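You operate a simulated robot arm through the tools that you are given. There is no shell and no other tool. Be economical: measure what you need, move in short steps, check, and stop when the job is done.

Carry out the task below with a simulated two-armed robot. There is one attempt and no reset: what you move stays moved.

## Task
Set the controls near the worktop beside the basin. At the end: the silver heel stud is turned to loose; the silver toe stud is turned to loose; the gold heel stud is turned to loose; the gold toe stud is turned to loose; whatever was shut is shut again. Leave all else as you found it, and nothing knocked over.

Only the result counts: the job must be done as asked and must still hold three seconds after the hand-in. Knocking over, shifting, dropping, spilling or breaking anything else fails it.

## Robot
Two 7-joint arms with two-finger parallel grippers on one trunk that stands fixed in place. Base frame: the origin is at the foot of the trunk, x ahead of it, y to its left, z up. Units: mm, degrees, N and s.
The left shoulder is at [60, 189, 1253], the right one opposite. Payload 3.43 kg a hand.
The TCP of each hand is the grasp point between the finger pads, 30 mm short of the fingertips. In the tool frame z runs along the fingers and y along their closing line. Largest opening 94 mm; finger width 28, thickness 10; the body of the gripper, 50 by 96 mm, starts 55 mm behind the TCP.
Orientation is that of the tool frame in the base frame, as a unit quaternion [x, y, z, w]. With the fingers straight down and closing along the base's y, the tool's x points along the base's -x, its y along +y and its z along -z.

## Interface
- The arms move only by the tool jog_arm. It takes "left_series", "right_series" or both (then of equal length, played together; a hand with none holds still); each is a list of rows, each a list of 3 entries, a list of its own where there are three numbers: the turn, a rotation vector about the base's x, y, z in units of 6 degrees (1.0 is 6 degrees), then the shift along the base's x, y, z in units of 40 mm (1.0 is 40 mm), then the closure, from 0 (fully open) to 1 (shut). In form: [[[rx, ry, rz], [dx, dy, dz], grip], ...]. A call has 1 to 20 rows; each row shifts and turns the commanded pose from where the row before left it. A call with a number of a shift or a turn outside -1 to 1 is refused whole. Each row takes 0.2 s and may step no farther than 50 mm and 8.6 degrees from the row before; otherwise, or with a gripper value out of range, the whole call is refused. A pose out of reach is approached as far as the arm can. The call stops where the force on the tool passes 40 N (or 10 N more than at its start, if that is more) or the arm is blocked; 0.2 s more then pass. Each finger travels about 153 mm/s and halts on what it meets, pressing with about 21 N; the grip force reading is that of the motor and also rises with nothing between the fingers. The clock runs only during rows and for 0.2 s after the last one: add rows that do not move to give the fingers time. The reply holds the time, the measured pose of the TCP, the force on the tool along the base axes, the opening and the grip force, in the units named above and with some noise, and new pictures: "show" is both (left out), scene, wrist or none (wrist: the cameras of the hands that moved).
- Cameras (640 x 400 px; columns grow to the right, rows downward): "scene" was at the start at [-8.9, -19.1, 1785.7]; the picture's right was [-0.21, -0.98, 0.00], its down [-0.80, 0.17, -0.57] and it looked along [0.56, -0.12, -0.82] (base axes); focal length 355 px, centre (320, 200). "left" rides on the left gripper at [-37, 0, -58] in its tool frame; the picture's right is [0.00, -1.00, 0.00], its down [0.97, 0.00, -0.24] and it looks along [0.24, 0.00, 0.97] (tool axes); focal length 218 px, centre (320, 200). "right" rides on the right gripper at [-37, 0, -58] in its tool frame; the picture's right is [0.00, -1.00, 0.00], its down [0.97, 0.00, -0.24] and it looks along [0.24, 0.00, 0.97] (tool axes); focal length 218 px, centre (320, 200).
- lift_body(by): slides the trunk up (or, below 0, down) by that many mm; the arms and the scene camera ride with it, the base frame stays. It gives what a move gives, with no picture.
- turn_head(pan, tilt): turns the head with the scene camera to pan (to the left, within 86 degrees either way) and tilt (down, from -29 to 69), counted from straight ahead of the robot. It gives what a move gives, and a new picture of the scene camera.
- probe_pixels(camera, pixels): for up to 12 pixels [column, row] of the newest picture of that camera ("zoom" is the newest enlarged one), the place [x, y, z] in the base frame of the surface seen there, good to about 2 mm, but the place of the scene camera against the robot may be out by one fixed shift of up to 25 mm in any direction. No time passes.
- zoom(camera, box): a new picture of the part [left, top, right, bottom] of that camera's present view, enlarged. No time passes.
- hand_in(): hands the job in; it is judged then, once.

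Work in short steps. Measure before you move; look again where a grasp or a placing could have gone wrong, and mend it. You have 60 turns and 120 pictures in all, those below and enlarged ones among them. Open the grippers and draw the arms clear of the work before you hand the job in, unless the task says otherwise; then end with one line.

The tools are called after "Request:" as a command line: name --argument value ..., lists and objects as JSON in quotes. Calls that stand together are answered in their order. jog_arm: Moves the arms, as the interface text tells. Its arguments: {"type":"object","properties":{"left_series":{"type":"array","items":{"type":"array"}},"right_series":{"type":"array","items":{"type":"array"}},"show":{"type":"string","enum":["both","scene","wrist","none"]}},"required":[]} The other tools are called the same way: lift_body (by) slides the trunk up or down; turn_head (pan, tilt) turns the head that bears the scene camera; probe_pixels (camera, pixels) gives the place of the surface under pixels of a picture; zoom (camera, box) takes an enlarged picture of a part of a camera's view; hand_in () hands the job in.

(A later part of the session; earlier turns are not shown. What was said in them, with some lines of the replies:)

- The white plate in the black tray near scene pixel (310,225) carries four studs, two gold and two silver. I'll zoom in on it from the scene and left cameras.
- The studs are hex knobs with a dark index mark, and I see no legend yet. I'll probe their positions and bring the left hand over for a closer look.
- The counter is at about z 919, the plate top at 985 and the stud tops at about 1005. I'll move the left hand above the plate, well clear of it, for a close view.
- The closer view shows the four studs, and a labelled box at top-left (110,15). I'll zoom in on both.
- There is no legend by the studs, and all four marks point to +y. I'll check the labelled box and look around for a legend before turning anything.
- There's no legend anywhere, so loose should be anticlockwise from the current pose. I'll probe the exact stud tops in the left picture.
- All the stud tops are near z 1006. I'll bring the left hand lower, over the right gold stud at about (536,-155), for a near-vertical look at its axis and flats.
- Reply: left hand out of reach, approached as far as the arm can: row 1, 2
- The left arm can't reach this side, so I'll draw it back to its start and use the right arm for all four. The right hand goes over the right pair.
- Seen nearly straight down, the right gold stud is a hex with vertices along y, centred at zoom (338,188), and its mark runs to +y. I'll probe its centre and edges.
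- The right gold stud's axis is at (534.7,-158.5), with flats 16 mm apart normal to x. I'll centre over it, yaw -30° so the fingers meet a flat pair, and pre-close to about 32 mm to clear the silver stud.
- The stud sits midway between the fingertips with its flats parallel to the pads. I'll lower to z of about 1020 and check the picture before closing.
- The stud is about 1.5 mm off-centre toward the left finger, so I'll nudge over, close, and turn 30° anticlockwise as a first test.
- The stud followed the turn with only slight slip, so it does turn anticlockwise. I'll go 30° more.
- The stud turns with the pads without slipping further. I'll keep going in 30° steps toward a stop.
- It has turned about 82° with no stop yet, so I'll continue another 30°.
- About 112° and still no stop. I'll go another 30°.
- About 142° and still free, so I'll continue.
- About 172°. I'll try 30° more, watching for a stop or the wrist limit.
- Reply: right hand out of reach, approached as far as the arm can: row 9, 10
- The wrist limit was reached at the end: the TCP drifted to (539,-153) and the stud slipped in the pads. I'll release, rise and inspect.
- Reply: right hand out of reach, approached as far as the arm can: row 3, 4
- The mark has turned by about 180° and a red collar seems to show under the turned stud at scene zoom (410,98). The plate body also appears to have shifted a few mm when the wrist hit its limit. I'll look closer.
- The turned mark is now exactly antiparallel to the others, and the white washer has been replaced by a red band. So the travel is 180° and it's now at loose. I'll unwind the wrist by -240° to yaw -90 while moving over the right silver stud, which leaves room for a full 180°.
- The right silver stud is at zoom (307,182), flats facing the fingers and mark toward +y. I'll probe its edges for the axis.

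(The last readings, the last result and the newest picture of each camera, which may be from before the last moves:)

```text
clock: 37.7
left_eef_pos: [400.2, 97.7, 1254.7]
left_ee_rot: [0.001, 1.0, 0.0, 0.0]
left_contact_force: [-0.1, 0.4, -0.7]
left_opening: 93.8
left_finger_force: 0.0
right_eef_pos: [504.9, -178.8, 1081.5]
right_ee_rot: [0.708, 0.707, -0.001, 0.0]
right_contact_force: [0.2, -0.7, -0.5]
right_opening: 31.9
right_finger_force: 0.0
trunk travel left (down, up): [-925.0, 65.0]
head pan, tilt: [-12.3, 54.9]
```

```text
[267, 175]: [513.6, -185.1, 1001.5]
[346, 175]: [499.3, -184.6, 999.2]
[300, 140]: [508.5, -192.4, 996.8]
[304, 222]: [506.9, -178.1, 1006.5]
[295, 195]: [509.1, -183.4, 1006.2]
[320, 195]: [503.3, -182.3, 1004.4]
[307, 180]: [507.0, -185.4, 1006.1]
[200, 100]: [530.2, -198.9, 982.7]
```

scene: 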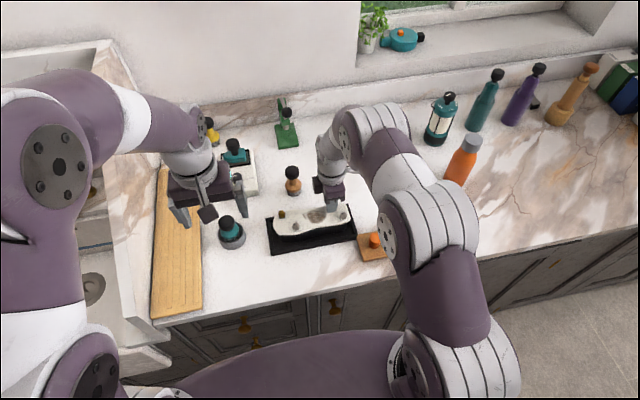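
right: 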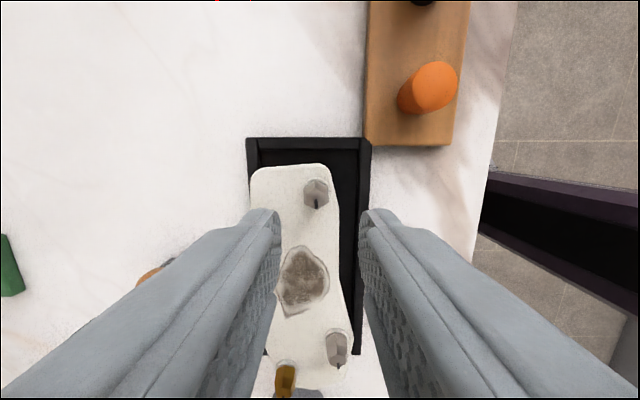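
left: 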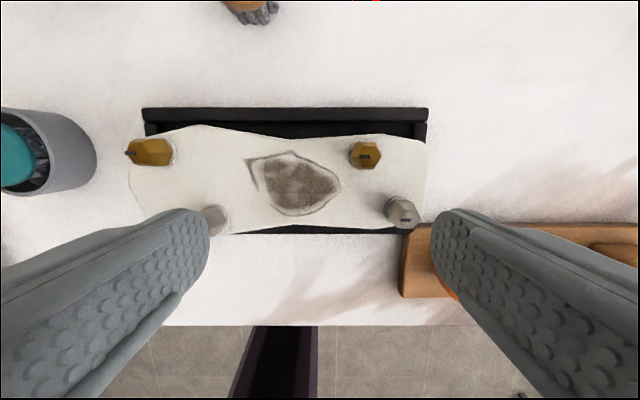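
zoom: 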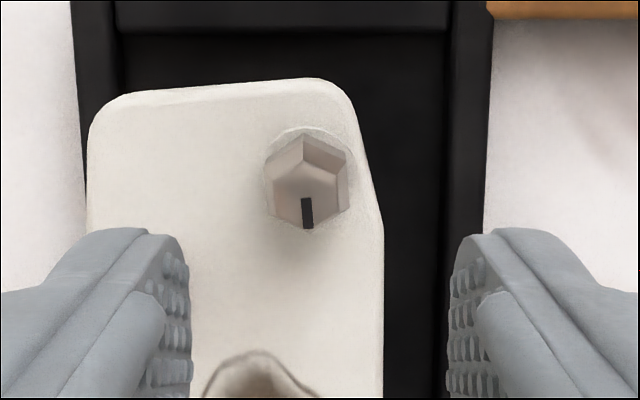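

The axis is at about (506.5,-184). I'll align with the 3° yaw of the body, lower to z 1020 and check.

Request:
jog_arm --right_series '[[[0, 0, 0.5], [0.04, -0.13, -0.3], 0.66], [[0, 0, 0], [0, 0, -0.3], 0.66], [[0, 0, 0], [0, 0, -0.3], 0.66], [[0, 0, 0], [0, 0, -0.3], 0.66], [[0, 0, 0], [0, 0, -0.33], 0.66], [[0, 0, 0], [0, 0, 0], 0.66]]' --show "none"

Request:
zoom --camera "right" --box '[240, 180, 400, 280]'

```text
clock: 39.1
left_eef_pos: [399.4, 99.1, 1255.0]
left_ee_rot: [0.001, 1.0, 0.0, 0.0]
left_contact_force: [1.7, 0.2, 0.1]
left_opening: 94.1
left_finger_force: 0.1
right_eef_pos: [505.0, -184.6, 1020.2]
right_ee_rot: [0.688, 0.726, 0.0, 0.0]
right_contact_force: [0.7, 0.6, 0.5]
right_opening: 32.4
right_finger_force: 0.0
trunk travel left (down, up): [-925.0, 65.0]
head pan, tilt: [-12.3, 54.9]
```

```text
4.00 times, centred on (320, 230) of right
```

zoom: 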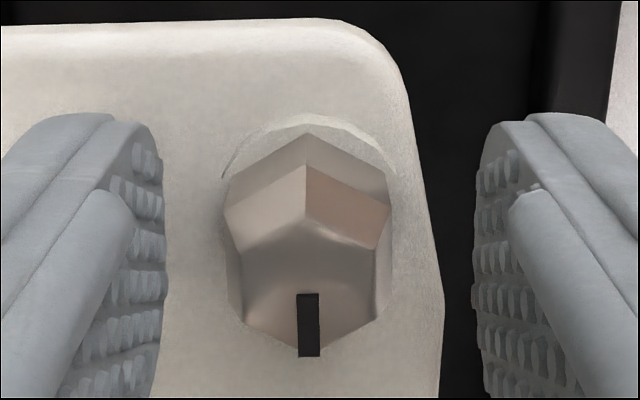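

The stud is 1.3 mm off-centre, so I'll nudge +x, close, and turn 96° anticlockwise. Then I'll check.

Request:
jog_arm --right_series '[[[0, 0, 0], [0.033, 0, 0], 0.66], [[0, 0, 0], [0, 0, 0], 0.85], [[0, 0, 0], [0, 0, 0], 1], [[0, 0, 0], [0, 0, 0], 1], [[0, 0, 1], [0, 0, 0], 1], [[0, 0, 1], [0, 0, 0], 1], [[0, 0, 1], [0, 0, 0], 1], [[0, 0, 1], [0, 0, 0], 1], [[0, 0, 1], [0, 0, 0], 1], [[0, 0, 1], [0, 0, 0], 1], [[0, 0, 1], [0, 0, 0], 1], [[0, 0, 1], [0, 0, 0], 1], [[0, 0, 1], [0, 0, 0], 1], [[0, 0, 1], [0, 0, 0], 1], [[0, 0, 1], [0, 0, 0], 1], [[0, 0, 1], [0, 0, 0], 1], [[0, 0, 1], [0, 0, 0], 1], [[0, 0, 1], [0, 0, 0], 1], [[0, 0, 1], [0, 0, 0], 1], [[0, 0, 1], [0, 0, 0], 1]]' --show "none"

Request:
zoom --camera "right" --box '[240, 180, 400, 280]'

```text
clock: 43.3
left_eef_pos: [399.4, 98.6, 1254.4]
left_ee_rot: [0.001, 1.0, 0.0, 0.0]
left_contact_force: [0.1, 0.2, -0.2]
left_opening: 93.6
left_finger_force: 0.0
right_eef_pos: [508.9, -182.7, 1019.4]
right_ee_rot: [-0.08, 0.997, 0.0, 0.001]
right_contact_force: [3.3, 1.7, 4.1]
right_opening: 17.9
right_finger_force: 20.5
trunk travel left (down, up): [-925.0, 65.0]
head pan, tilt: [-12.3, 54.9]
```

```text
4.00 times, centred on (320, 230) of right
```

zoom: 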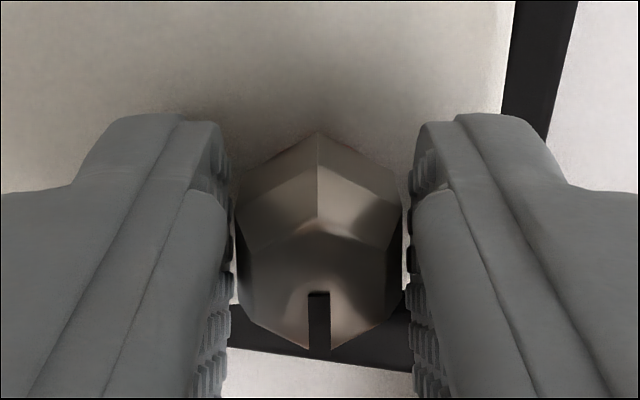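

No slip, and the white washer is gone. I'll continue 84° to total 180°.

Request:
jog_arm --right_series '[[[0, 0, 1], [0, 0, 0], 1], [[0, 0, 1], [0, 0, 0], 1], [[0, 0, 1], [0, 0, 0], 1], [[0, 0, 1], [0, 0, 0], 1], [[0, 0, 1], [0, 0, 0], 1], [[0, 0, 1], [0, 0, 0], 1], [[0, 0, 1], [0, 0, 0], 1], [[0, 0, 1], [0, 0, 0], 1], [[0, 0, 1], [0, 0, 0], 1], [[0, 0, 1], [0, 0, 0], 1], [[0, 0, 1], [0, 0, 0], 1], [[0, 0, 1], [0, 0, 0], 1], [[0, 0, 0.6], [0, 0, 0], 1], [[0, 0, 0.6], [0, 0, 0], 1], [[0, 0, 0.6], [0, 0, 0], 1], [[0, 0, 0.4], [0, 0, 0], 1], [[0, 0, 0], [0, 0, 0], 1]]' --show "none"

Request:
zoom --camera "right" --box '[240, 180, 400, 280]'

```text
clock: 46.9
left_eef_pos: [400.2, 97.3, 1255.0]
left_ee_rot: [0.001, 1.0, 0.0, -0.001]
left_contact_force: [-0.1, -0.3, -0.2]
left_opening: 93.9
left_finger_force: 0.1
right_eef_pos: [507.8, -182.5, 1019.1]
right_ee_rot: [0.732, -0.681, 0.0, 0.001]
right_contact_force: [-1.3, -0.2, -0.3]
right_opening: 18.1
right_finger_force: 21.0
trunk travel left (down, up): [-925.0, 65.0]
head pan, tilt: [-12.3, 54.9]
```

```text
4.00 times, centred on (320, 230) of right
```

zoom: 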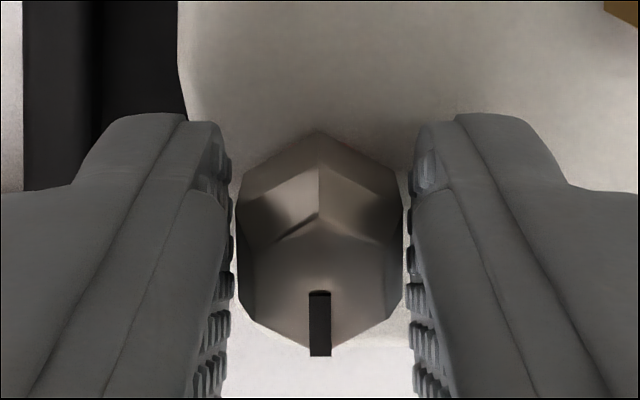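

It's turned 180° without slipping. I'll add a gentle 9° to see whether there's a stop here.

Request:
jog_arm --right_series '[[[0, 0, 0.5], [0, 0, 0], 1], [[0, 0, 0.5], [0, 0, 0], 1], [[0, 0, 0.5], [0, 0, 0], 1], [[0, 0, 0], [0, 0, 0], 1]]' --show "none"

Request:
zoom --camera "right" --box '[240, 180, 400, 280]'

```text
clock: 47.9
left_eef_pos: [399.4, 99.1, 1255.3]
left_ee_rot: [0.0, 1.0, 0.001, 0.0]
left_contact_force: [-0.4, 0.6, 0.0]
left_opening: 94.0
left_finger_force: 0.1
right_eef_pos: [508.4, -183.0, 1019.0]
right_ee_rot: [0.783, -0.621, 0.0, 0.0]
right_contact_force: [0.0, 0.4, 1.5]
right_opening: 18.0
right_finger_force: 21.3
trunk travel left (down, up): [-925.0, 65.0]
head pan, tilt: [-12.3, 54.9]
```

```text
4.00 times, centred on (320, 230) of right
```

zoom: 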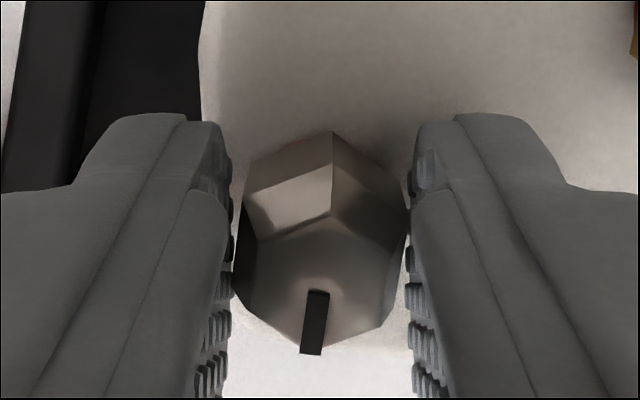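

It slipped by exactly those 9°, so the stop is at 180° and both right studs are at loose. I'll release, rise, unwind the wrist to yaw -87 and move over the left silver stud, shifting the left arm aside.

Request:
jog_arm --right_series '[[[0, 0, 0], [0, 0, 0], 0.66], [[0, 0, 0], [0, 0, 0], 0.66], [[0, 0, 0], [0, 0, 0.5], 0.66], [[0, 0, 0], [0, 0, 0.5], 0.66], [[0, 0, -1], [0, 0, 0.5], 0.66], [[0, 0, -1], [0, 0, 0], 0.66], [[0, 0, -1], [0, 0, 0], 0.66], [[0, 0, -1], [0, 0, 0], 0.66], [[0, 0, -1], [0, 0, 0], 0.66], [[0, 0, -1], [0, 0, 0], 0.66], [[0, 0, -1], [0, 0, 0], 0.66], [[0, 0, -1], [0, 0, 0], 0.66], [[0, 0, -1], [0, 0, 0], 0.66], [[0, 0, -1], [0, 0, 0], 0.66], [[0, 0, -1], [0, 0, 0], 0.66], [[0, 0, -1], [0, 0, 0], 0.66], [[0, 0, -1], [0, 0, 0], 0.66], [[0, 0, -1], [0, 0, 0], 0.66], [[0, 0, -1], [0, 0, 0], 0.66], [[0, 0, -1], [0, 0, 0], 0.66]]' --left_series '[[[0, 0, 0], [-0.3, 0.4, 0], 0], [[0, 0, 0], [-0.3, 0.4, 0], 0], [[0, 0, 0], [-0.3, 0.4, 0], 0], [[0, 0, 0], [-0.3, 0.4, 0], 0], [[0, 0, 0], [0, 0, 0], 0], [[0, 0, 0], [0, 0, 0], 0], [[0, 0, 0], [0, 0, 0], 0], [[0, 0, 0], [0, 0, 0], 0], [[0, 0, 0], [0, 0, 0], 0], [[0, 0, 0], [0, 0, 0], 0], [[0, 0, 0], [0, 0, 0], 0], [[0, 0, 0], [0, 0, 0], 0], [[0, 0, 0], [0, 0, 0], 0], [[0, 0, 0], [0, 0, 0], 0], [[0, 0, 0], [0, 0, 0], 0], [[0, 0, 0], [0, 0, 0], 0], [[0, 0, 0], [0, 0, 0], 0], [[0, 0, 0], [0, 0, 0], 0], [[0, 0, 0], [0, 0, 0], 0], [[0, 0, 0], [0, 0, 0], 0]]' --show "none"

Request:
jog_arm --right_series '[[[0, 0, -1], [0, 0.4, 0], 0.66], [[0, 0, -1], [0, 0.4, 0], 0.66], [[0, 0, -1], [-0.1, 0.4, 0], 0.66], [[0, 0, -1], [-0.1, 0.4, 0], 0.66], [[0, 0, -1], [-0.1, 0.4, 0], 0.66], [[0, 0, -1], [-0.1, 0.4, 0], 0.66], [[0, 0, -1], [0, 0.4, 0], 0.66], [[0, 0, -1], [0, 0.3, 0], 0.66], [[0, 0, -1], [0, 0, 0], 0.66], [[0, 0, -1], [0, 0, 0], 0.66], [[0, 0, -1], [0, 0, 0], 0.66], [[0, 0, -1], [0, 0, 0], 0.66], [[0, 0, -1], [0, 0, 0], 0.66], [[0, 0, -1], [0, 0, 0], 0.66], [[0, 0, -1], [0, 0, 0], 0.66], [[0, 0, -0.7], [0, 0, 0], 0.66], [[0, 0, 0], [0, 0, 0], 0.66]]'

Request:
zoom --camera "right" --box '[230, 140, 410, 260]'

```text
clock: 52.1
left_eef_pos: [352.7, 161.8, 1255.0]
left_ee_rot: [-0.001, 1.0, 0.0, 0.0]
left_contact_force: [-0.2, 0.3, -1.1]
left_opening: 94.0
left_finger_force: 0.0
right_eef_pos: [507.6, -183.9, 1077.7]
right_ee_rot: [-0.063, 0.998, -0.001, 0.001]
right_contact_force: [0.4, -1.1, 0.2]
right_opening: 32.0
right_finger_force: 0.1
trunk travel left (down, up): [-925.0, 65.0]
head pan, tilt: [-12.3, 54.9]
```

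```text
clock: 55.7
left_eef_pos: [353.4, 161.8, 1254.9]
left_ee_rot: [0.0, 1.0, 0.0, -0.001]
left_contact_force: [0.1, 0.8, -0.4]
left_opening: 94.0
left_finger_force: 0.0
right_eef_pos: [491.8, -58.9, 1079.4]
right_ee_rot: [0.689, 0.725, 0.0, 0.0]
right_contact_force: [-0.1, 0.0, 0.8]
right_opening: 32.1
right_finger_force: 0.1
trunk travel left (down, up): [-925.0, 65.0]
head pan, tilt: [-12.3, 54.9]
```

scene: 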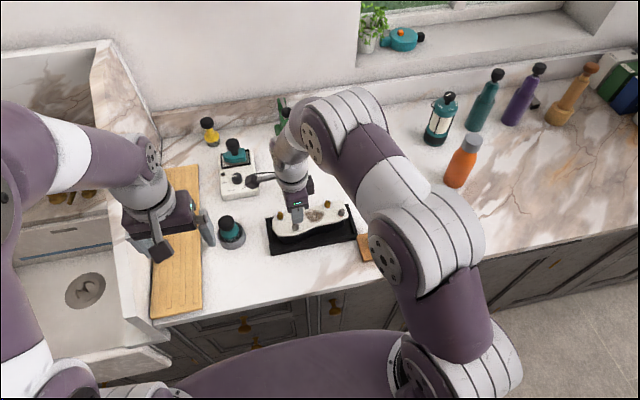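
right: 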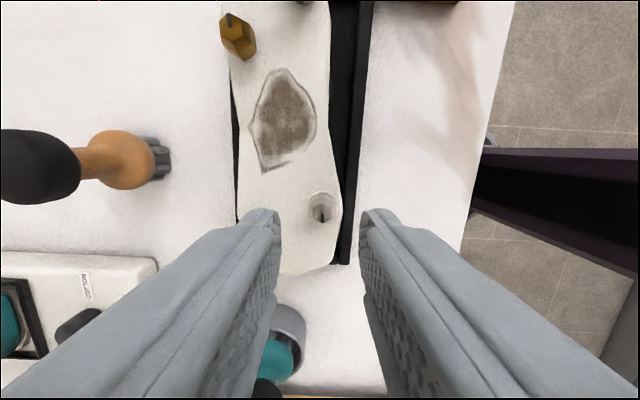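

```text
3.33 times, centred on (320, 200) of right
```

zoom: 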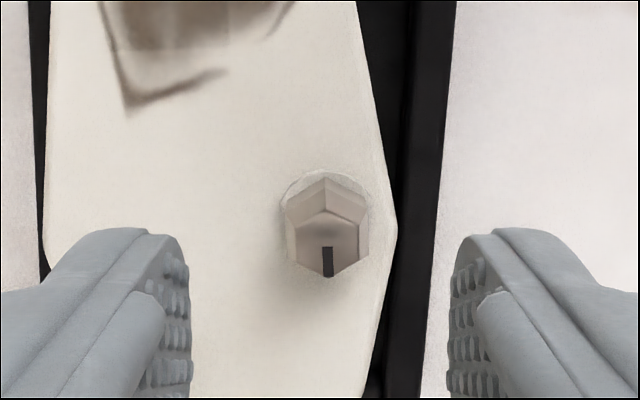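

The left silver stud is at zoom (328,228), giving an axis of about (490.4,-55.8). I'll lower over it and check.

Request:
jog_arm --right_series '[[[0, 0, 0], [-0.035, 0.075, -0.3], 0.66], [[0, 0, 0], [0, 0, -0.3], 0.66], [[0, 0, 0], [0, 0, -0.3], 0.66], [[0, 0, 0], [0, 0, -0.3], 0.66], [[0, 0, 0], [0, 0, -0.28], 0.66], [[0, 0, 0], [0, 0, 0], 0.66]]' --show "none"

Request:
zoom --camera "right" --box '[240, 180, 400, 280]'

```text
clock: 57.1
left_eef_pos: [352.6, 161.8, 1255.8]
left_ee_rot: [0.0, 1.0, -0.001, 0.001]
left_contact_force: [0.0, -0.4, 0.6]
left_opening: 94.1
left_finger_force: 0.2
right_eef_pos: [491.4, -56.3, 1020.6]
right_ee_rot: [0.688, 0.725, 0.0, 0.0]
right_contact_force: [-0.6, -0.2, 1.3]
right_opening: 32.3
right_finger_force: 0.1
trunk travel left (down, up): [-925.0, 65.0]
head pan, tilt: [-12.3, 54.9]
```

```text
4.00 times, centred on (320, 230) of right
```

zoom: 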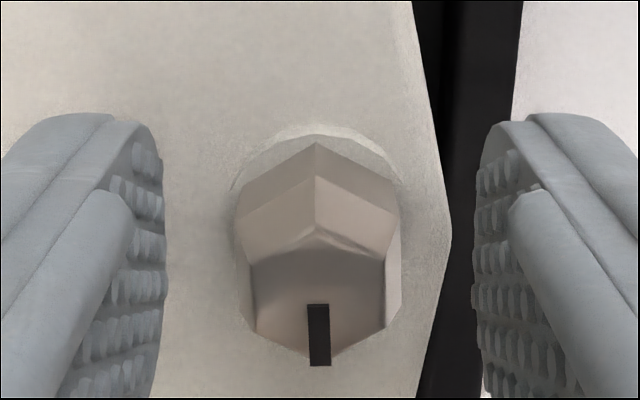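

It's nearly centred. I'll nudge +y by 1 mm, close and turn 96°.

Request:
jog_arm --right_series '[[[0, 0, 0], [0.008, 0.025, 0], 0.66], [[0, 0, 0], [0, 0, 0], 0.85], [[0, 0, 0], [0, 0, 0], 1], [[0, 0, 0], [0, 0, 0], 1], [[0, 0, 1], [0, 0, 0], 1], [[0, 0, 1], [0, 0, 0], 1], [[0, 0, 1], [0, 0, 0], 1], [[0, 0, 1], [0, 0, 0], 1], [[0, 0, 1], [0, 0, 0], 1], [[0, 0, 1], [0, 0, 0], 1], [[0, 0, 1], [0, 0, 0], 1], [[0, 0, 1], [0, 0, 0], 1], [[0, 0, 1], [0, 0, 0], 1], [[0, 0, 1], [0, 0, 0], 1], [[0, 0, 1], [0, 0, 0], 1], [[0, 0, 1], [0, 0, 0], 1], [[0, 0, 1], [0, 0, 0], 1], [[0, 0, 1], [0, 0, 0], 1], [[0, 0, 1], [0, 0, 0], 1], [[0, 0, 1], [0, 0, 0], 1]]' --show "none"

Request:
jog_arm --right_series '[[[0, 0, 1], [0, 0, 0], 1], [[0, 0, 1], [0, 0, 0], 1], [[0, 0, 1], [0, 0, 0], 1], [[0, 0, 1], [0, 0, 0], 1], [[0, 0, 1], [0, 0, 0], 1], [[0, 0, 1], [0, 0, 0], 1], [[0, 0, 1], [0, 0, 0], 1], [[0, 0, 1], [0, 0, 0], 1], [[0, 0, 1], [0, 0, 0], 1], [[0, 0, 1], [0, 0, 0], 1], [[0, 0, 1], [0, 0, 0], 1], [[0, 0, 1], [0, 0, 0], 1], [[0, 0, 0.6], [0, 0, 0], 1], [[0, 0, 0.6], [0, 0, 0], 1], [[0, 0, 0.6], [0, 0, 0], 1], [[0, 0, 0.6], [0, 0, 0], 1], [[0, 0, 0.4], [0, 0, 0], 1], [[0, 0, 0], [0, 0, 0], 1]]' --show "none"

Request:
zoom --camera "right" --box '[240, 180, 400, 280]'

```text
clock: 61.3
left_eef_pos: [353.3, 162.5, 1255.9]
left_ee_rot: [0.0, 1.0, 0.0, 0.0]
left_contact_force: [0.2, 0.5, 0.5]
left_opening: 94.2
left_finger_force: 0.1
right_eef_pos: [491.6, -55.7, 1021.0]
right_ee_rot: [-0.079, 0.997, 0.0, 0.0]
right_contact_force: [2.7, 1.7, 4.6]
right_opening: 18.1
right_finger_force: 20.7
trunk travel left (down, up): [-925.0, 65.0]
head pan, tilt: [-12.3, 54.9]
```

```text
clock: 65.1
left_eef_pos: [352.6, 161.4, 1255.3]
left_ee_rot: [0.001, 1.0, -0.001, 0.0]
left_contact_force: [-0.2, 0.5, 0.5]
left_opening: 93.8
left_finger_force: 0.1
right_eef_pos: [489.7, -55.4, 1020.0]
right_ee_rot: [0.754, -0.657, 0.001, 0.0]
right_contact_force: [-1.5, 0.0, 0.5]
right_opening: 18.0
right_finger_force: 21.0
trunk travel left (down, up): [-925.0, 65.0]
head pan, tilt: [-12.3, 54.9]
```

```text
4.00 times, centred on (320, 230) of right
```

zoom: 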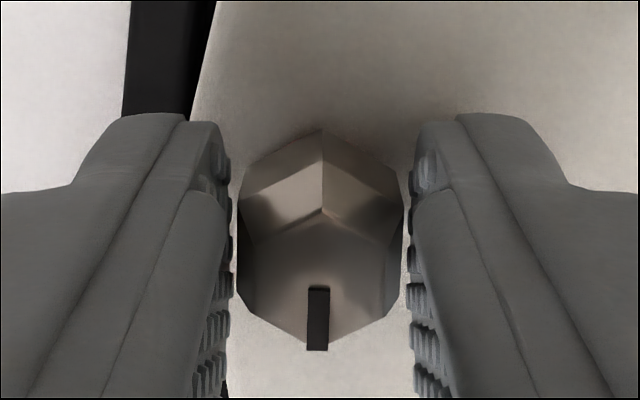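

The third stud is at its stop, with 184° commanded and a slight slip. I'll release, unwind and move over the left gold stud.

Request:
jog_arm --right_series '[[[0, 0, 0], [0, 0, 0], 0.66], [[0, 0, 0], [0, 0, 0], 0.66], [[0, 0, 0], [0, 0, 0.5], 0.66], [[0, 0, 0], [0, 0, 0.5], 0.66], [[0, 0, -1], [0, 0, 0.5], 0.66], [[0, 0, -1], [0, 0, 0], 0.66], [[0, 0, -1], [0, 0, 0], 0.66], [[0, 0, -1], [0, 0, 0], 0.66], [[0, 0, -1], [0, 0, 0], 0.66], [[0, 0, -1], [0, 0, 0], 0.66], [[0, 0, -1], [0, 0, 0], 0.66], [[0, 0, -1], [0, 0, 0], 0.66], [[0, 0, -1], [0, 0, 0], 0.66], [[0, 0, -1], [0, 0, 0], 0.66], [[0, 0, -1], [0, 0, 0], 0.66], [[0, 0, -1], [0, 0, 0], 0.66], [[0, 0, -1], [0, 0, 0], 0.66], [[0, 0, -1], [0, 0, 0], 0.66], [[0, 0, -1], [0, 0, 0], 0.66], [[0, 0, -1], [0, 0, 0], 0.66]]' --show "none"

Request:
jog_arm --right_series '[[[0, 0, -1], [0.25, 0.2, 0], 0.66], [[0, 0, -1], [0.25, 0.2, 0], 0.66], [[0, 0, -1], [0.25, 0.2, 0], 0.66], [[0, 0, -1], [0.25, 0.15, 0], 0.66], [[0, 0, -1], [0, 0, 0], 0.66], [[0, 0, -1], [0, 0, 0], 0.66], [[0, 0, -1], [0, 0, 0], 0.66], [[0, 0, -1], [0, 0, 0], 0.66], [[0, 0, -1], [0, 0, 0], 0.66], [[0, 0, -1], [0, 0, 0], 0.66], [[0, 0, -1], [0, 0, 0], 0.66], [[0, 0, -1], [0, 0, 0], 0.66], [[0, 0, -1], [0, 0, 0], 0.66], [[0, 0, -1], [0, 0, 0], 0.66], [[0, 0, -0.8], [0, 0, 0], 0.66], [[0, 0, 0], [0, 0, 0], 0.66]]'

Request:
zoom --camera "right" --box '[230, 140, 410, 260]'

```text
clock: 69.3
left_eef_pos: [352.3, 161.3, 1255.1]
left_ee_rot: [0.0, 1.0, 0.0, 0.0]
left_contact_force: [-0.2, 0.0, 0.1]
left_opening: 93.8
left_finger_force: 0.1
right_eef_pos: [490.8, -55.3, 1079.2]
right_ee_rot: [-0.015, 1.0, 0.0, 0.0]
right_contact_force: [0.0, -0.5, -0.5]
right_opening: 32.1
right_finger_force: 0.1
trunk travel left (down, up): [-925.0, 65.0]
head pan, tilt: [-12.3, 54.9]
```

```text
clock: 72.7
left_eef_pos: [352.7, 160.5, 1256.2]
left_ee_rot: [0.0, 1.0, -0.001, 0.0]
left_contact_force: [0.3, 0.1, 0.8]
left_opening: 94.2
left_finger_force: 0.1
right_eef_pos: [530.4, -25.1, 1080.7]
right_ee_rot: [0.689, 0.725, 0.0, 0.0]
right_contact_force: [0.7, 0.3, 0.0]
right_opening: 32.1
right_finger_force: 0.1
trunk travel left (down, up): [-925.0, 65.0]
head pan, tilt: [-12.3, 54.9]
```

scene: 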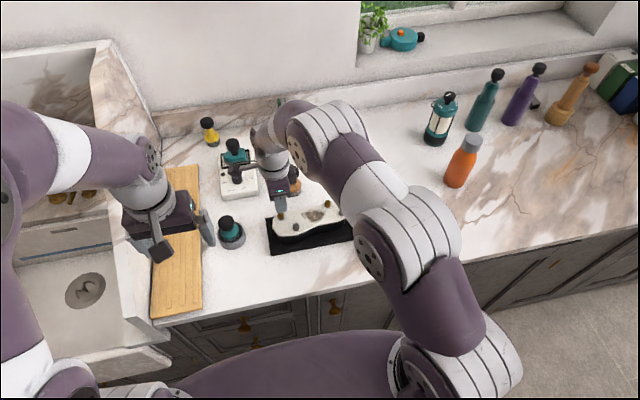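
right: 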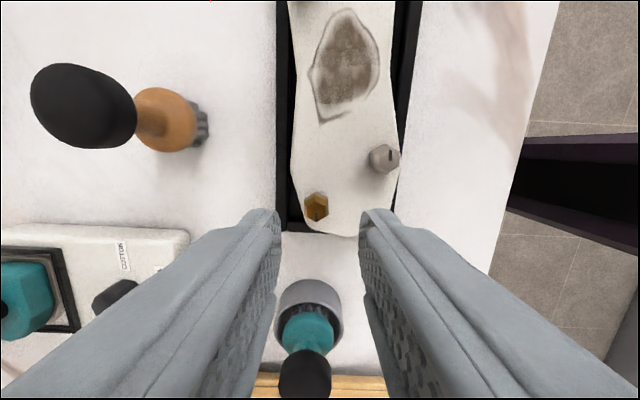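

```text
3.33 times, centred on (320, 200) of right
```

zoom: 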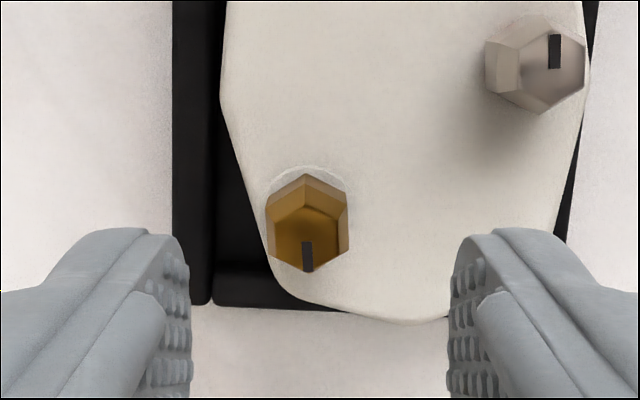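

The left gold stud is at zoom (307,222), an axis of about (532.8,-22.5). The brush top is well below the gripper body. I'll lower and check.

Request:
jog_arm --right_series '[[[0, 0, 0], [0.06, 0.07, -0.3], 0.66], [[0, 0, 0], [0, 0, -0.3], 0.66], [[0, 0, 0], [0, 0, -0.3], 0.66], [[0, 0, 0], [0, 0, -0.3], 0.66], [[0, 0, 0], [0, 0, -0.31], 0.66], [[0, 0, 0], [0, 0, 0], 0.66]]' --show "none"

Request:
zoom --camera "right" --box '[240, 180, 400, 280]'

```text
clock: 74.1
left_eef_pos: [351.6, 160.8, 1256.4]
left_ee_rot: [0.0, 1.0, 0.0, -0.001]
left_contact_force: [0.3, -0.4, -0.8]
left_opening: 93.7
left_finger_force: 0.0
right_eef_pos: [532.0, -21.3, 1018.8]
right_ee_rot: [0.688, 0.726, 0.0, -0.001]
right_contact_force: [0.2, -0.8, 0.8]
right_opening: 32.2
right_finger_force: 0.2
trunk travel left (down, up): [-925.0, 65.0]
head pan, tilt: [-12.3, 54.9]
```

```text
4.00 times, centred on (320, 230) of right
```

zoom: 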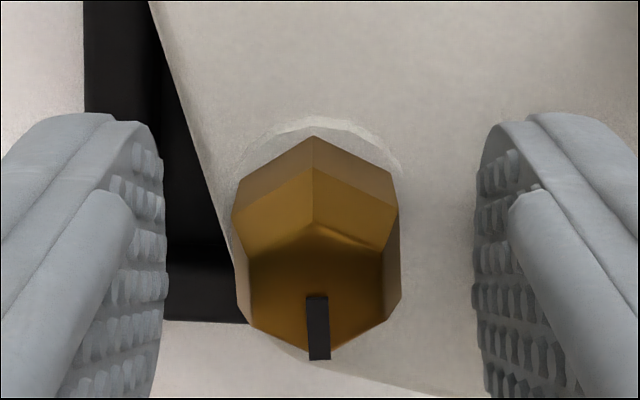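

It's well centred, so I'll close and turn it to the stop.

Request:
jog_arm --right_series '[[[0, 0, 0], [0.015, 0, 0], 0.66], [[0, 0, 0], [0, 0, 0], 0.85], [[0, 0, 0], [0, 0, 0], 1], [[0, 0, 0], [0, 0, 0], 1], [[0, 0, 1], [0, 0, 0], 1], [[0, 0, 1], [0, 0, 0], 1], [[0, 0, 1], [0, 0, 0], 1], [[0, 0, 1], [0, 0, 0], 1], [[0, 0, 1], [0, 0, 0], 1], [[0, 0, 1], [0, 0, 0], 1], [[0, 0, 1], [0, 0, 0], 1], [[0, 0, 1], [0, 0, 0], 1], [[0, 0, 1], [0, 0, 0], 1], [[0, 0, 1], [0, 0, 0], 1], [[0, 0, 1], [0, 0, 0], 1], [[0, 0, 1], [0, 0, 0], 1], [[0, 0, 1], [0, 0, 0], 1], [[0, 0, 1], [0, 0, 0], 1], [[0, 0, 1], [0, 0, 0], 1], [[0, 0, 1], [0, 0, 0], 1]]' --show "none"

Request:
jog_arm --right_series '[[[0, 0, 1], [0, 0, 0], 1], [[0, 0, 1], [0, 0, 0], 1], [[0, 0, 1], [0, 0, 0], 1], [[0, 0, 1], [0, 0, 0], 1], [[0, 0, 1], [0, 0, 0], 1], [[0, 0, 1], [0, 0, 0], 1], [[0, 0, 1], [0, 0, 0], 1], [[0, 0, 1], [0, 0, 0], 1], [[0, 0, 1], [0, 0, 0], 1], [[0, 0, 1], [0, 0, 0], 1], [[0, 0, 1], [0, 0, 0], 1], [[0, 0, 1], [0, 0, 0], 1], [[0, 0, 0.6], [0, 0, 0], 1], [[0, 0, 0.6], [0, 0, 0], 1], [[0, 0, 0.6], [0, 0, 0], 1], [[0, 0, 0.6], [0, 0, 0], 1], [[0, 0, 0.4], [0, 0, 0], 1], [[0, 0, 0], [0, 0, 0], 1]]' --show "none"

Request:
zoom --camera "right" --box '[240, 180, 400, 280]'

```text
clock: 78.3
left_eef_pos: [353.1, 162.7, 1254.3]
left_ee_rot: [-0.001, 1.0, 0.0, 0.0]
left_contact_force: [0.2, -0.4, -0.9]
left_opening: 94.2
left_finger_force: 0.0
right_eef_pos: [533.4, -21.2, 1020.5]
right_ee_rot: [-0.08, 0.997, 0.0, 0.0]
right_contact_force: [-0.2, 1.8, -0.3]
right_opening: 17.7
right_finger_force: 20.8
trunk travel left (down, up): [-925.0, 65.0]
head pan, tilt: [-12.3, 54.9]
```

```text
clock: 82.1
left_eef_pos: [352.3, 161.6, 1255.9]
left_ee_rot: [0.0, 1.0, 0.0, 0.0]
left_contact_force: [-0.3, 0.8, -0.1]
left_opening: 94.3
left_finger_force: 0.1
right_eef_pos: [533.5, -23.3, 1019.3]
right_ee_rot: [0.754, -0.657, -0.001, 0.0]
right_contact_force: [-1.7, -0.6, 0.2]
right_opening: 17.8
right_finger_force: 21.3
trunk travel left (down, up): [-925.0, 65.0]
head pan, tilt: [-12.3, 54.9]
```

```text
4.00 times, centred on (320, 230) of right
```

zoom: 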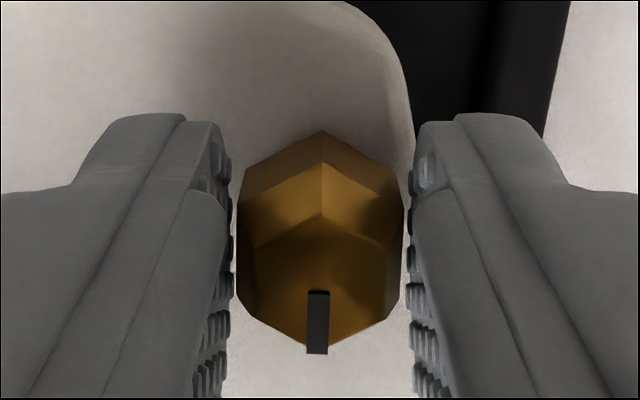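

All four have been turned. I'll release, rise and draw the right arm back to compare the plate's pose in the scene view with the first picture.

Request:
jog_arm --right_series '[[[0, 0, 0], [0, 0, 0], 0.66], [[0, 0, 0], [0, 0, 0], 0.66], [[0, 0, 0], [0, 0, 0.5], 0.66], [[0, 0, 0], [0, 0, 0.5], 0.66], [[0, 0, -1], [0, 0, 0.6], 0.66], [[0, 0, -1], [-0.3, -0.4, 0.3], 0.66], [[0, 0, -1], [-0.3, -0.4, 0.3], 0.66], [[0, 0, -1], [-0.3, -0.4, 0.3], 0.66], [[0, 0, -1], [-0.3, -0.4, 0.3], 0.66], [[0, 0, -1], [-0.3, -0.4, 0.3], 0.66], [[0, 0, -1], [-0.3, -0.4, 0.3], 0.66], [[0, 0, -1], [-0.3, -0.4, 0.3], 0.66], [[0, 0, -1], [-0.3, -0.4, 0.3], 0.66], [[0, 0, -1], [-0.3, -0.4, 0.3], 0.66], [[0, 0, -1], [-0.3, -0.4, 0.3], 0.66], [[0, 0, -1], [-0.3, -0.4, 0.3], 0.66], [[0, 0, -1], [-0.3, -0.4, 0.3], 0.66], [[0, 0, -1], [-0.3, -0.4, 0.3], 0.66], [[0, 0, -1], [-0.3, -0.4, 0], 0.66], [[0, 0, -1], [-0.3, -0.4, 0], 0.66]]'

Request:
zoom --camera "scene" --box '[255, 190, 367, 260]'

```text
clock: 86.3
left_eef_pos: [351.6, 161.2, 1256.0]
left_ee_rot: [0.0, 1.0, -0.001, 0.0]
left_contact_force: [0.4, 0.6, -0.5]
left_opening: 94.0
left_finger_force: 0.0
right_eef_pos: [353.6, -264.4, 1239.6]
right_ee_rot: [-0.015, 1.0, 0.0, 0.0]
right_contact_force: [-0.6, 1.0, -0.1]
right_opening: 32.0
right_finger_force: 0.0
trunk travel left (down, up): [-925.0, 65.0]
head pan, tilt: [-12.3, 54.9]
```

scene: 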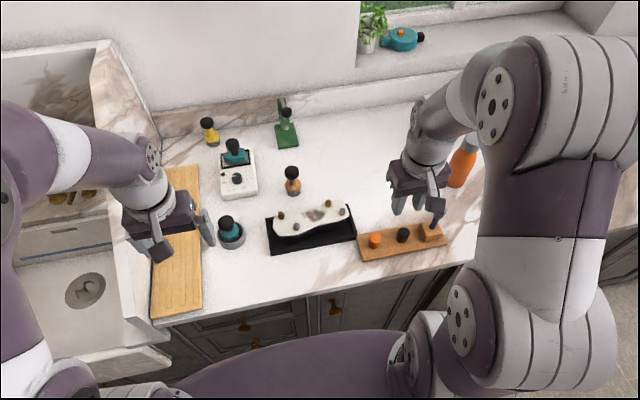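
right: 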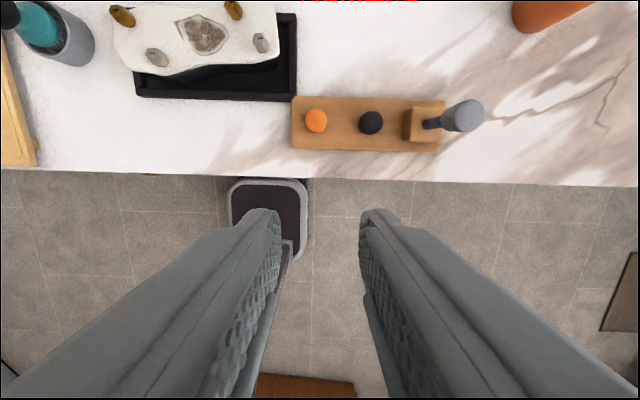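

```text
5.71 times, centred on (311, 225) of scene
```

zoom: 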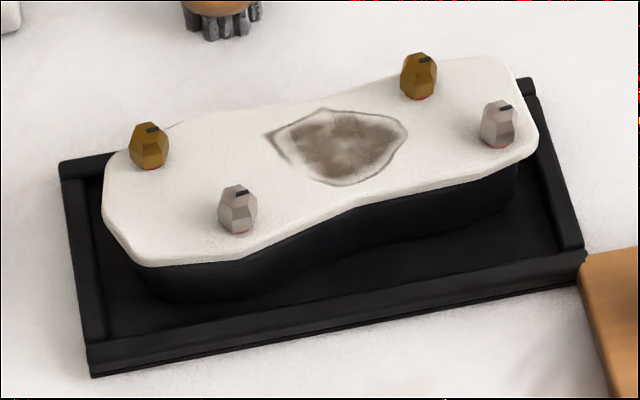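

All four studs now show red bands and the tray hasn't moved, but the plate body is yawed about 5° in the tray (right end about +8 mm in x, left end about -5 mm). I'll put it back by gripping the right gold stud and returning it to its original place at (535,-158), so I'm moving over it at yaw +35.

Request:
jog_arm --right_series '[[[0, 0, 0.786], [0.675, 0.39, -0.57], 0.66], [[0, 0, 0.786], [0.675, 0.39, -0.57], 0.66], [[0, 0, 0.786], [0.675, 0.39, -0.57], 0.66], [[0, 0, 0.786], [0.675, 0.39, -0.57], 0.66], [[0, 0, 0.786], [0.675, 0.39, -0.57], 0.66], [[0, 0, 0.786], [0.675, 0.39, -0.57], 0.66], [[0, 0, 0.786], [0.675, 0.39, -0.57], 0.66], [[0, 0, 0], [0, 0, 0], 0.66]]' --show "wrist"

Request:
zoom --camera "right" --box '[230, 140, 410, 260]'

```text
clock: 88.1
left_eef_pos: [351.8, 161.6, 1254.8]
left_ee_rot: [-0.001, 1.0, 0.0, 0.0]
left_contact_force: [-1.4, 0.0, 0.9]
left_opening: 94.1
left_finger_force: 0.0
right_eef_pos: [540.9, -153.5, 1080.8]
right_ee_rot: [-0.3, 0.954, 0.0, 0.0]
right_contact_force: [0.1, -0.2, 0.1]
right_opening: 31.9
right_finger_force: 0.0
trunk travel left (down, up): [-925.0, 65.0]
head pan, tilt: [-12.3, 54.9]
```

right: 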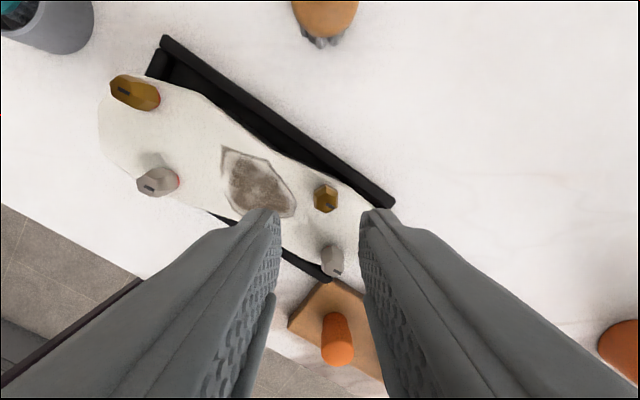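

```text
3.33 times, centred on (320, 200) of right
```

zoom: 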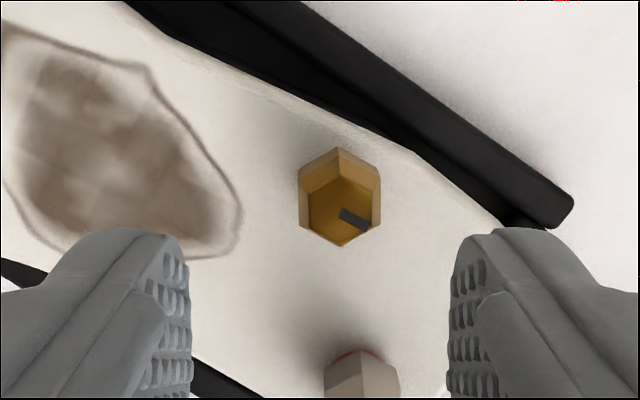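

The stud is about 3.4 mm right and 1.8 mm up of the grasp point, so its axis is near (544,-155). I'll correct, lower and check.

Request:
jog_arm --right_series '[[[0, 0, 0], [0.085, -0.045, -0.3], 0.66], [[0, 0, 0], [0, 0, -0.3], 0.66], [[0, 0, 0], [0, 0, -0.3], 0.66], [[0, 0, 0], [0, 0, -0.3], 0.66], [[0, 0, 0], [0, 0, -0.31], 0.66], [[0, 0, 0], [0, 0, 0], 0.66]]' --show "none"

Request:
zoom --camera "right" --box '[240, 180, 400, 280]'

```text
clock: 89.5
left_eef_pos: [352.4, 161.9, 1254.4]
left_ee_rot: [0.0, 1.0, 0.0, 0.001]
left_contact_force: [0.0, -0.7, 0.1]
left_opening: 94.0
left_finger_force: 0.1
right_eef_pos: [546.9, -154.9, 1019.2]
right_ee_rot: [-0.298, 0.954, 0.0, 0.001]
right_contact_force: [-0.3, -0.3, -0.4]
right_opening: 32.2
right_finger_force: 0.0
trunk travel left (down, up): [-925.0, 65.0]
head pan, tilt: [-12.3, 54.9]
```

```text
4.00 times, centred on (320, 230) of right
```

zoom: 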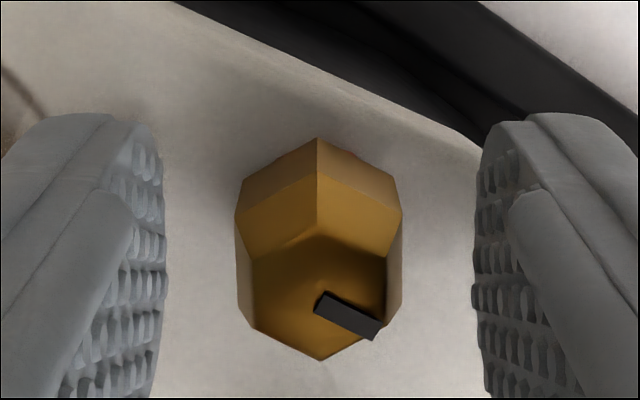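

It's centred. I'll grip and drag by about (-9.8,-3.2) mm with a 5° clockwise yaw to follow the body, back to (535,-158).

Request:
jog_arm --right_series '[[[0, 0, 0], [0, 0, 0], 0.85], [[0, 0, 0], [0, 0, 0], 1], [[0, 0, 0], [0, 0, 0], 1], [[0, 0, -0.17], [-0.05, -0.016, 0], 1], [[0, 0, -0.17], [-0.05, -0.016, 0], 1], [[0, 0, -0.17], [-0.05, -0.016, 0], 1], [[0, 0, -0.17], [-0.05, -0.016, 0], 1], [[0, 0, -0.17], [-0.05, -0.016, 0], 1], [[0, 0, 0], [0, 0, 0], 1], [[0, 0, 0], [0, 0, 0], 1]]' --show "none"

Request:
zoom --camera "scene" --box '[255, 190, 367, 260]'

```text
clock: 91.7
left_eef_pos: [352.6, 161.0, 1254.7]
left_ee_rot: [0.0, 1.0, 0.0, -0.001]
left_contact_force: [-1.1, -0.2, 0.2]
left_opening: 94.2
left_finger_force: 0.0
right_eef_pos: [535.7, -159.2, 1019.8]
right_ee_rot: [-0.257, 0.967, 0.0, 0.001]
right_contact_force: [0.4, 0.5, 0.5]
right_opening: 17.3
right_finger_force: 21.3
trunk travel left (down, up): [-925.0, 65.0]
head pan, tilt: [-12.3, 54.9]
```

```text
5.71 times, centred on (311, 225) of scene
```

zoom: 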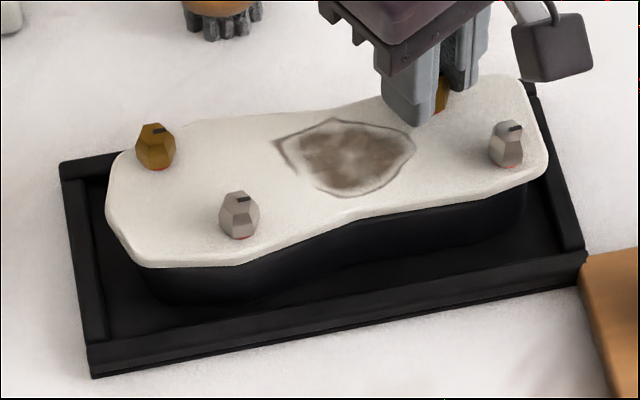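

The right end is back (silver stud at (507,143) against (503,147) originally). The left end is still about 5 mm low in x (gold stud at (155,147) against (152,135)). I'll go to the left gold stud to correct that.

Request:
jog_arm --right_series '[[[0, 0, 0], [0, 0, 0], 0.66], [[0, 0, 0], [0, 0, 0], 0.66], [[0, 0, 0], [0, 0, 0.5], 0.66], [[0, 0, 0], [0, 0, 0.5], 0.66], [[0, 0, 0], [0, 0, 0.5], 0.66], [[0, 0, 0.1], [0, 0.8, 0], 0.66], [[0, 0, 0.1], [-0.05, 0.8, 0], 0.66], [[0, 0, 0.1], [0, 0.8, 0], 0.66], [[0, 0, 0.1], [0, 0.9, 0], 0.66], [[0, 0, 0], [0, 0, 0], 0.66]]' --show "none"

Request:
zoom --camera "right" --box '[230, 140, 410, 260]'

Request:
zoom --camera "scene" --box '[255, 190, 367, 260]'

```text
clock: 93.9
left_eef_pos: [351.7, 161.0, 1254.9]
left_ee_rot: [0.0, 1.0, 0.0, 0.0]
left_contact_force: [0.6, -0.8, 0.6]
left_opening: 93.9
left_finger_force: 0.0
right_eef_pos: [534.0, -26.3, 1079.6]
right_ee_rot: [-0.277, 0.961, 0.0, 0.0]
right_contact_force: [-0.8, 0.4, 0.7]
right_opening: 32.0
right_finger_force: 0.1
trunk travel left (down, up): [-925.0, 65.0]
head pan, tilt: [-12.3, 54.9]
```

```text
3.33 times, centred on (320, 200) of right
```

zoom: 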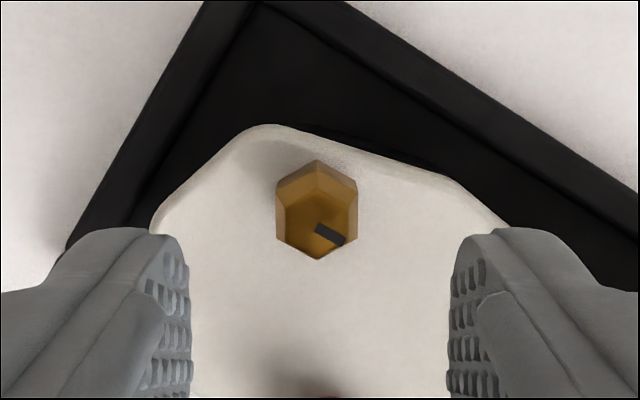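

```text
5.71 times, centred on (311, 225) of scene
```

zoom: 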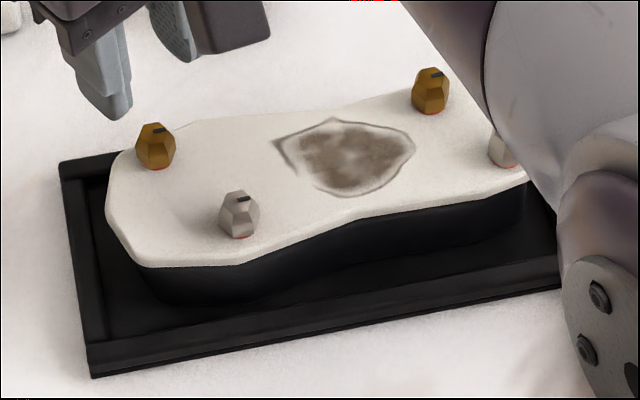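

The right gold stud is back exactly at (431,90) against (430,92). The left gold needs about (+6.6,+0.5) mm and is centred under the gripper now, so I'll lower and grip it, then drag it with a small clockwise yaw.

Request:
jog_arm --right_series '[[[0, 0, 0], [0, 0, -0.3], 0.66], [[0, 0, 0], [0, 0, -0.3], 0.66], [[0, 0, 0], [0, 0, -0.3], 0.66], [[0, 0, 0], [0, 0, -0.3], 0.66], [[0, 0, 0], [0, 0, -0.28], 0.66], [[0, 0, 0], [0, 0, 0], 0.66], [[0, 0, 0], [0, 0, 0], 0.85], [[0, 0, 0], [0, 0, 0], 1], [[0, 0, 0], [0, 0, 0], 1], [[0, 0, -0.1], [0.04, 0.003, 0], 1], [[0, 0, -0.1], [0.04, 0.003, 0], 1], [[0, 0, -0.1], [0.04, 0.003, 0], 1], [[0, 0, -0.1], [0.04, 0.003, 0], 1], [[0, 0, 0], [0, 0, 0], 1], [[0, 0, 0], [0, 0, 0], 1]]' --show "none"

Request:
zoom --camera "scene" --box '[255, 190, 367, 260]'

Request:
zoom --camera "right" --box '[240, 180, 400, 280]'

```text
clock: 97.1
left_eef_pos: [352.7, 160.4, 1254.6]
left_ee_rot: [-0.001, 1.0, 0.0, 0.0]
left_contact_force: [-0.2, 0.4, 0.4]
left_opening: 93.9
left_finger_force: 0.0
right_eef_pos: [542.1, -25.8, 1019.7]
right_ee_rot: [-0.255, 0.967, 0.0, 0.0]
right_contact_force: [-0.6, 0.3, -0.2]
right_opening: 17.4
right_finger_force: 21.1
trunk travel left (down, up): [-925.0, 65.0]
head pan, tilt: [-12.3, 54.9]
```

```text
5.71 times, centred on (311, 225) of scene
```

zoom: 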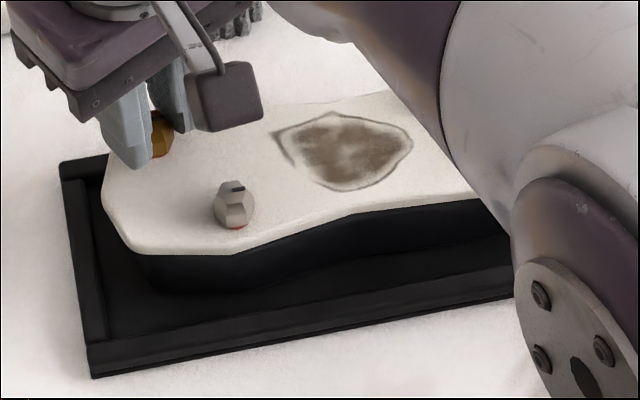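

```text
4.00 times, centred on (320, 230) of right
```

zoom: 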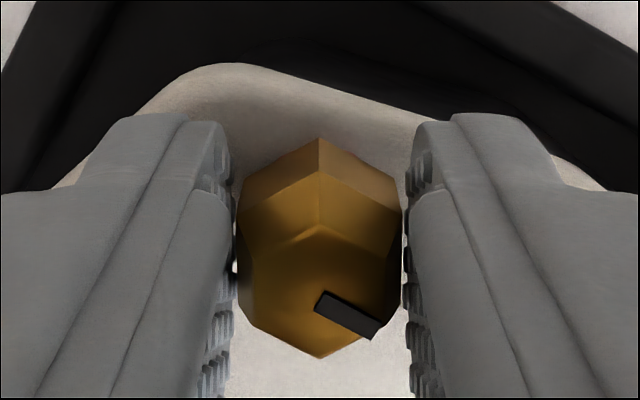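

The silver stud is at (234,205) against (232,210) originally, so it's about 2 mm too far. I'll move back -2 mm in x, release, rise, and retract the right arm for a final check.

Request:
jog_arm --right_series '[[[0, 0, 0.05], [-0.03, 0, 0], 1], [[0, 0, 0.05], [-0.03, 0, 0], 1], [[0, 0, 0], [0, 0, 0], 1], [[0, 0, 0], [0, 0, 0], 0.66], [[0, 0, 0], [0, 0, 0], 0.66], [[0, 0, 0], [0, 0, 0.5], 0.66], [[0, 0, 0], [0, 0, 0.5], 0.66], [[0, 0, 0], [0, 0, 0.6], 0.5], [[0, 0, -0.5], [-0.4, -0.5, 0.3], 0.3], [[0, 0, -0.5], [-0.4, -0.5, 0.3], 0], [[0, 0, -0.5], [-0.4, -0.5, 0.3], 0], [[0, 0, -0.5], [-0.4, -0.5, 0.3], 0], [[0, 0, -0.5], [-0.4, -0.5, 0.4], 0], [[0, 0, -0.5], [-0.4, -0.5, 0.4], 0], [[0, 0, -0.5], [-0.4, -0.5, 0.4], 0], [[0, 0, -0.5], [-0.4, -0.5, 0.4], 0], [[0, 0, -0.5], [-0.4, -0.5, 0.4], 0], [[0, 0, -0.4], [-0.6, -0.5, 0.3], 0], [[0, 0, 0], [-0.8, -0.3, 0.2], 0], [[0, 0, 0], [0, 0, 0], 0]]' --show "scene"

Request:
zoom --camera "scene" --box '[255, 190, 367, 260]'

```text
clock: 101.3
left_eef_pos: [352.0, 161.5, 1254.7]
left_ee_rot: [-0.001, 1.0, 0.0, 0.0]
left_contact_force: [-0.1, -1.0, -0.6]
left_opening: 93.9
left_finger_force: 0.0
right_eef_pos: [338.2, -239.1, 1232.2]
right_ee_rot: [-0.008, 1.0, 0.0, 0.0]
right_contact_force: [0.8, 0.3, 0.0]
right_opening: 94.2
right_finger_force: 0.1
trunk travel left (down, up): [-925.0, 65.0]
head pan, tilt: [-12.3, 54.9]
```

scene: 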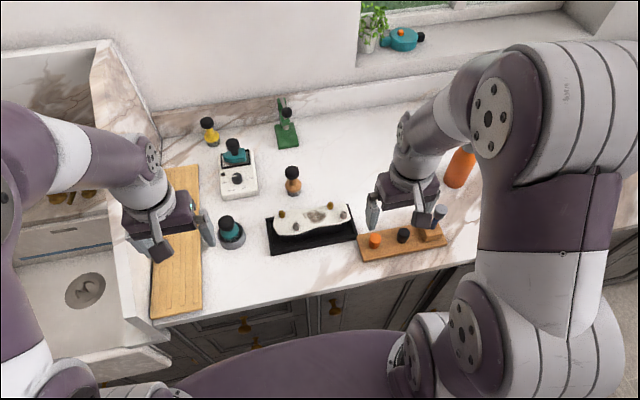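

```text
5.71 times, centred on (311, 225) of scene
```

zoom: 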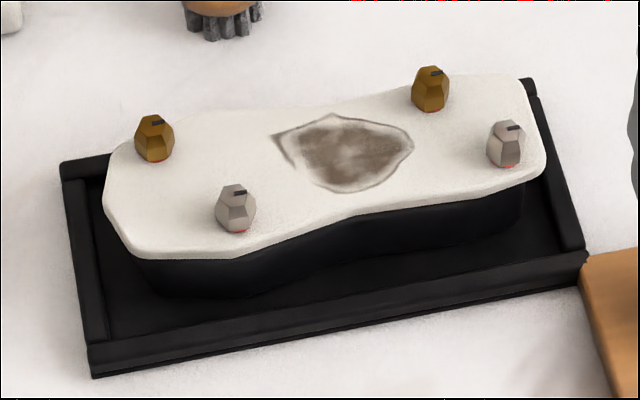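

All four marks point opposite to their start with red bands showing. The plate is within about 2 mm of its original place, and nothing else has moved. The grippers are open and clear, so I'm handing in.

Request:
hand_in

```text
The job is handed in.
```

I turned all four studs (silver and gold, heel and toe) 180° anticlockwise to their stops and handed the job in. I took that as loose because there was no legend by the studs and each one now shows a red band. The plate shifted in its tray during the turning, and I moved it back to within about 2 mm. I opened or shut nothing, and saw nothing else moved or knocked over.
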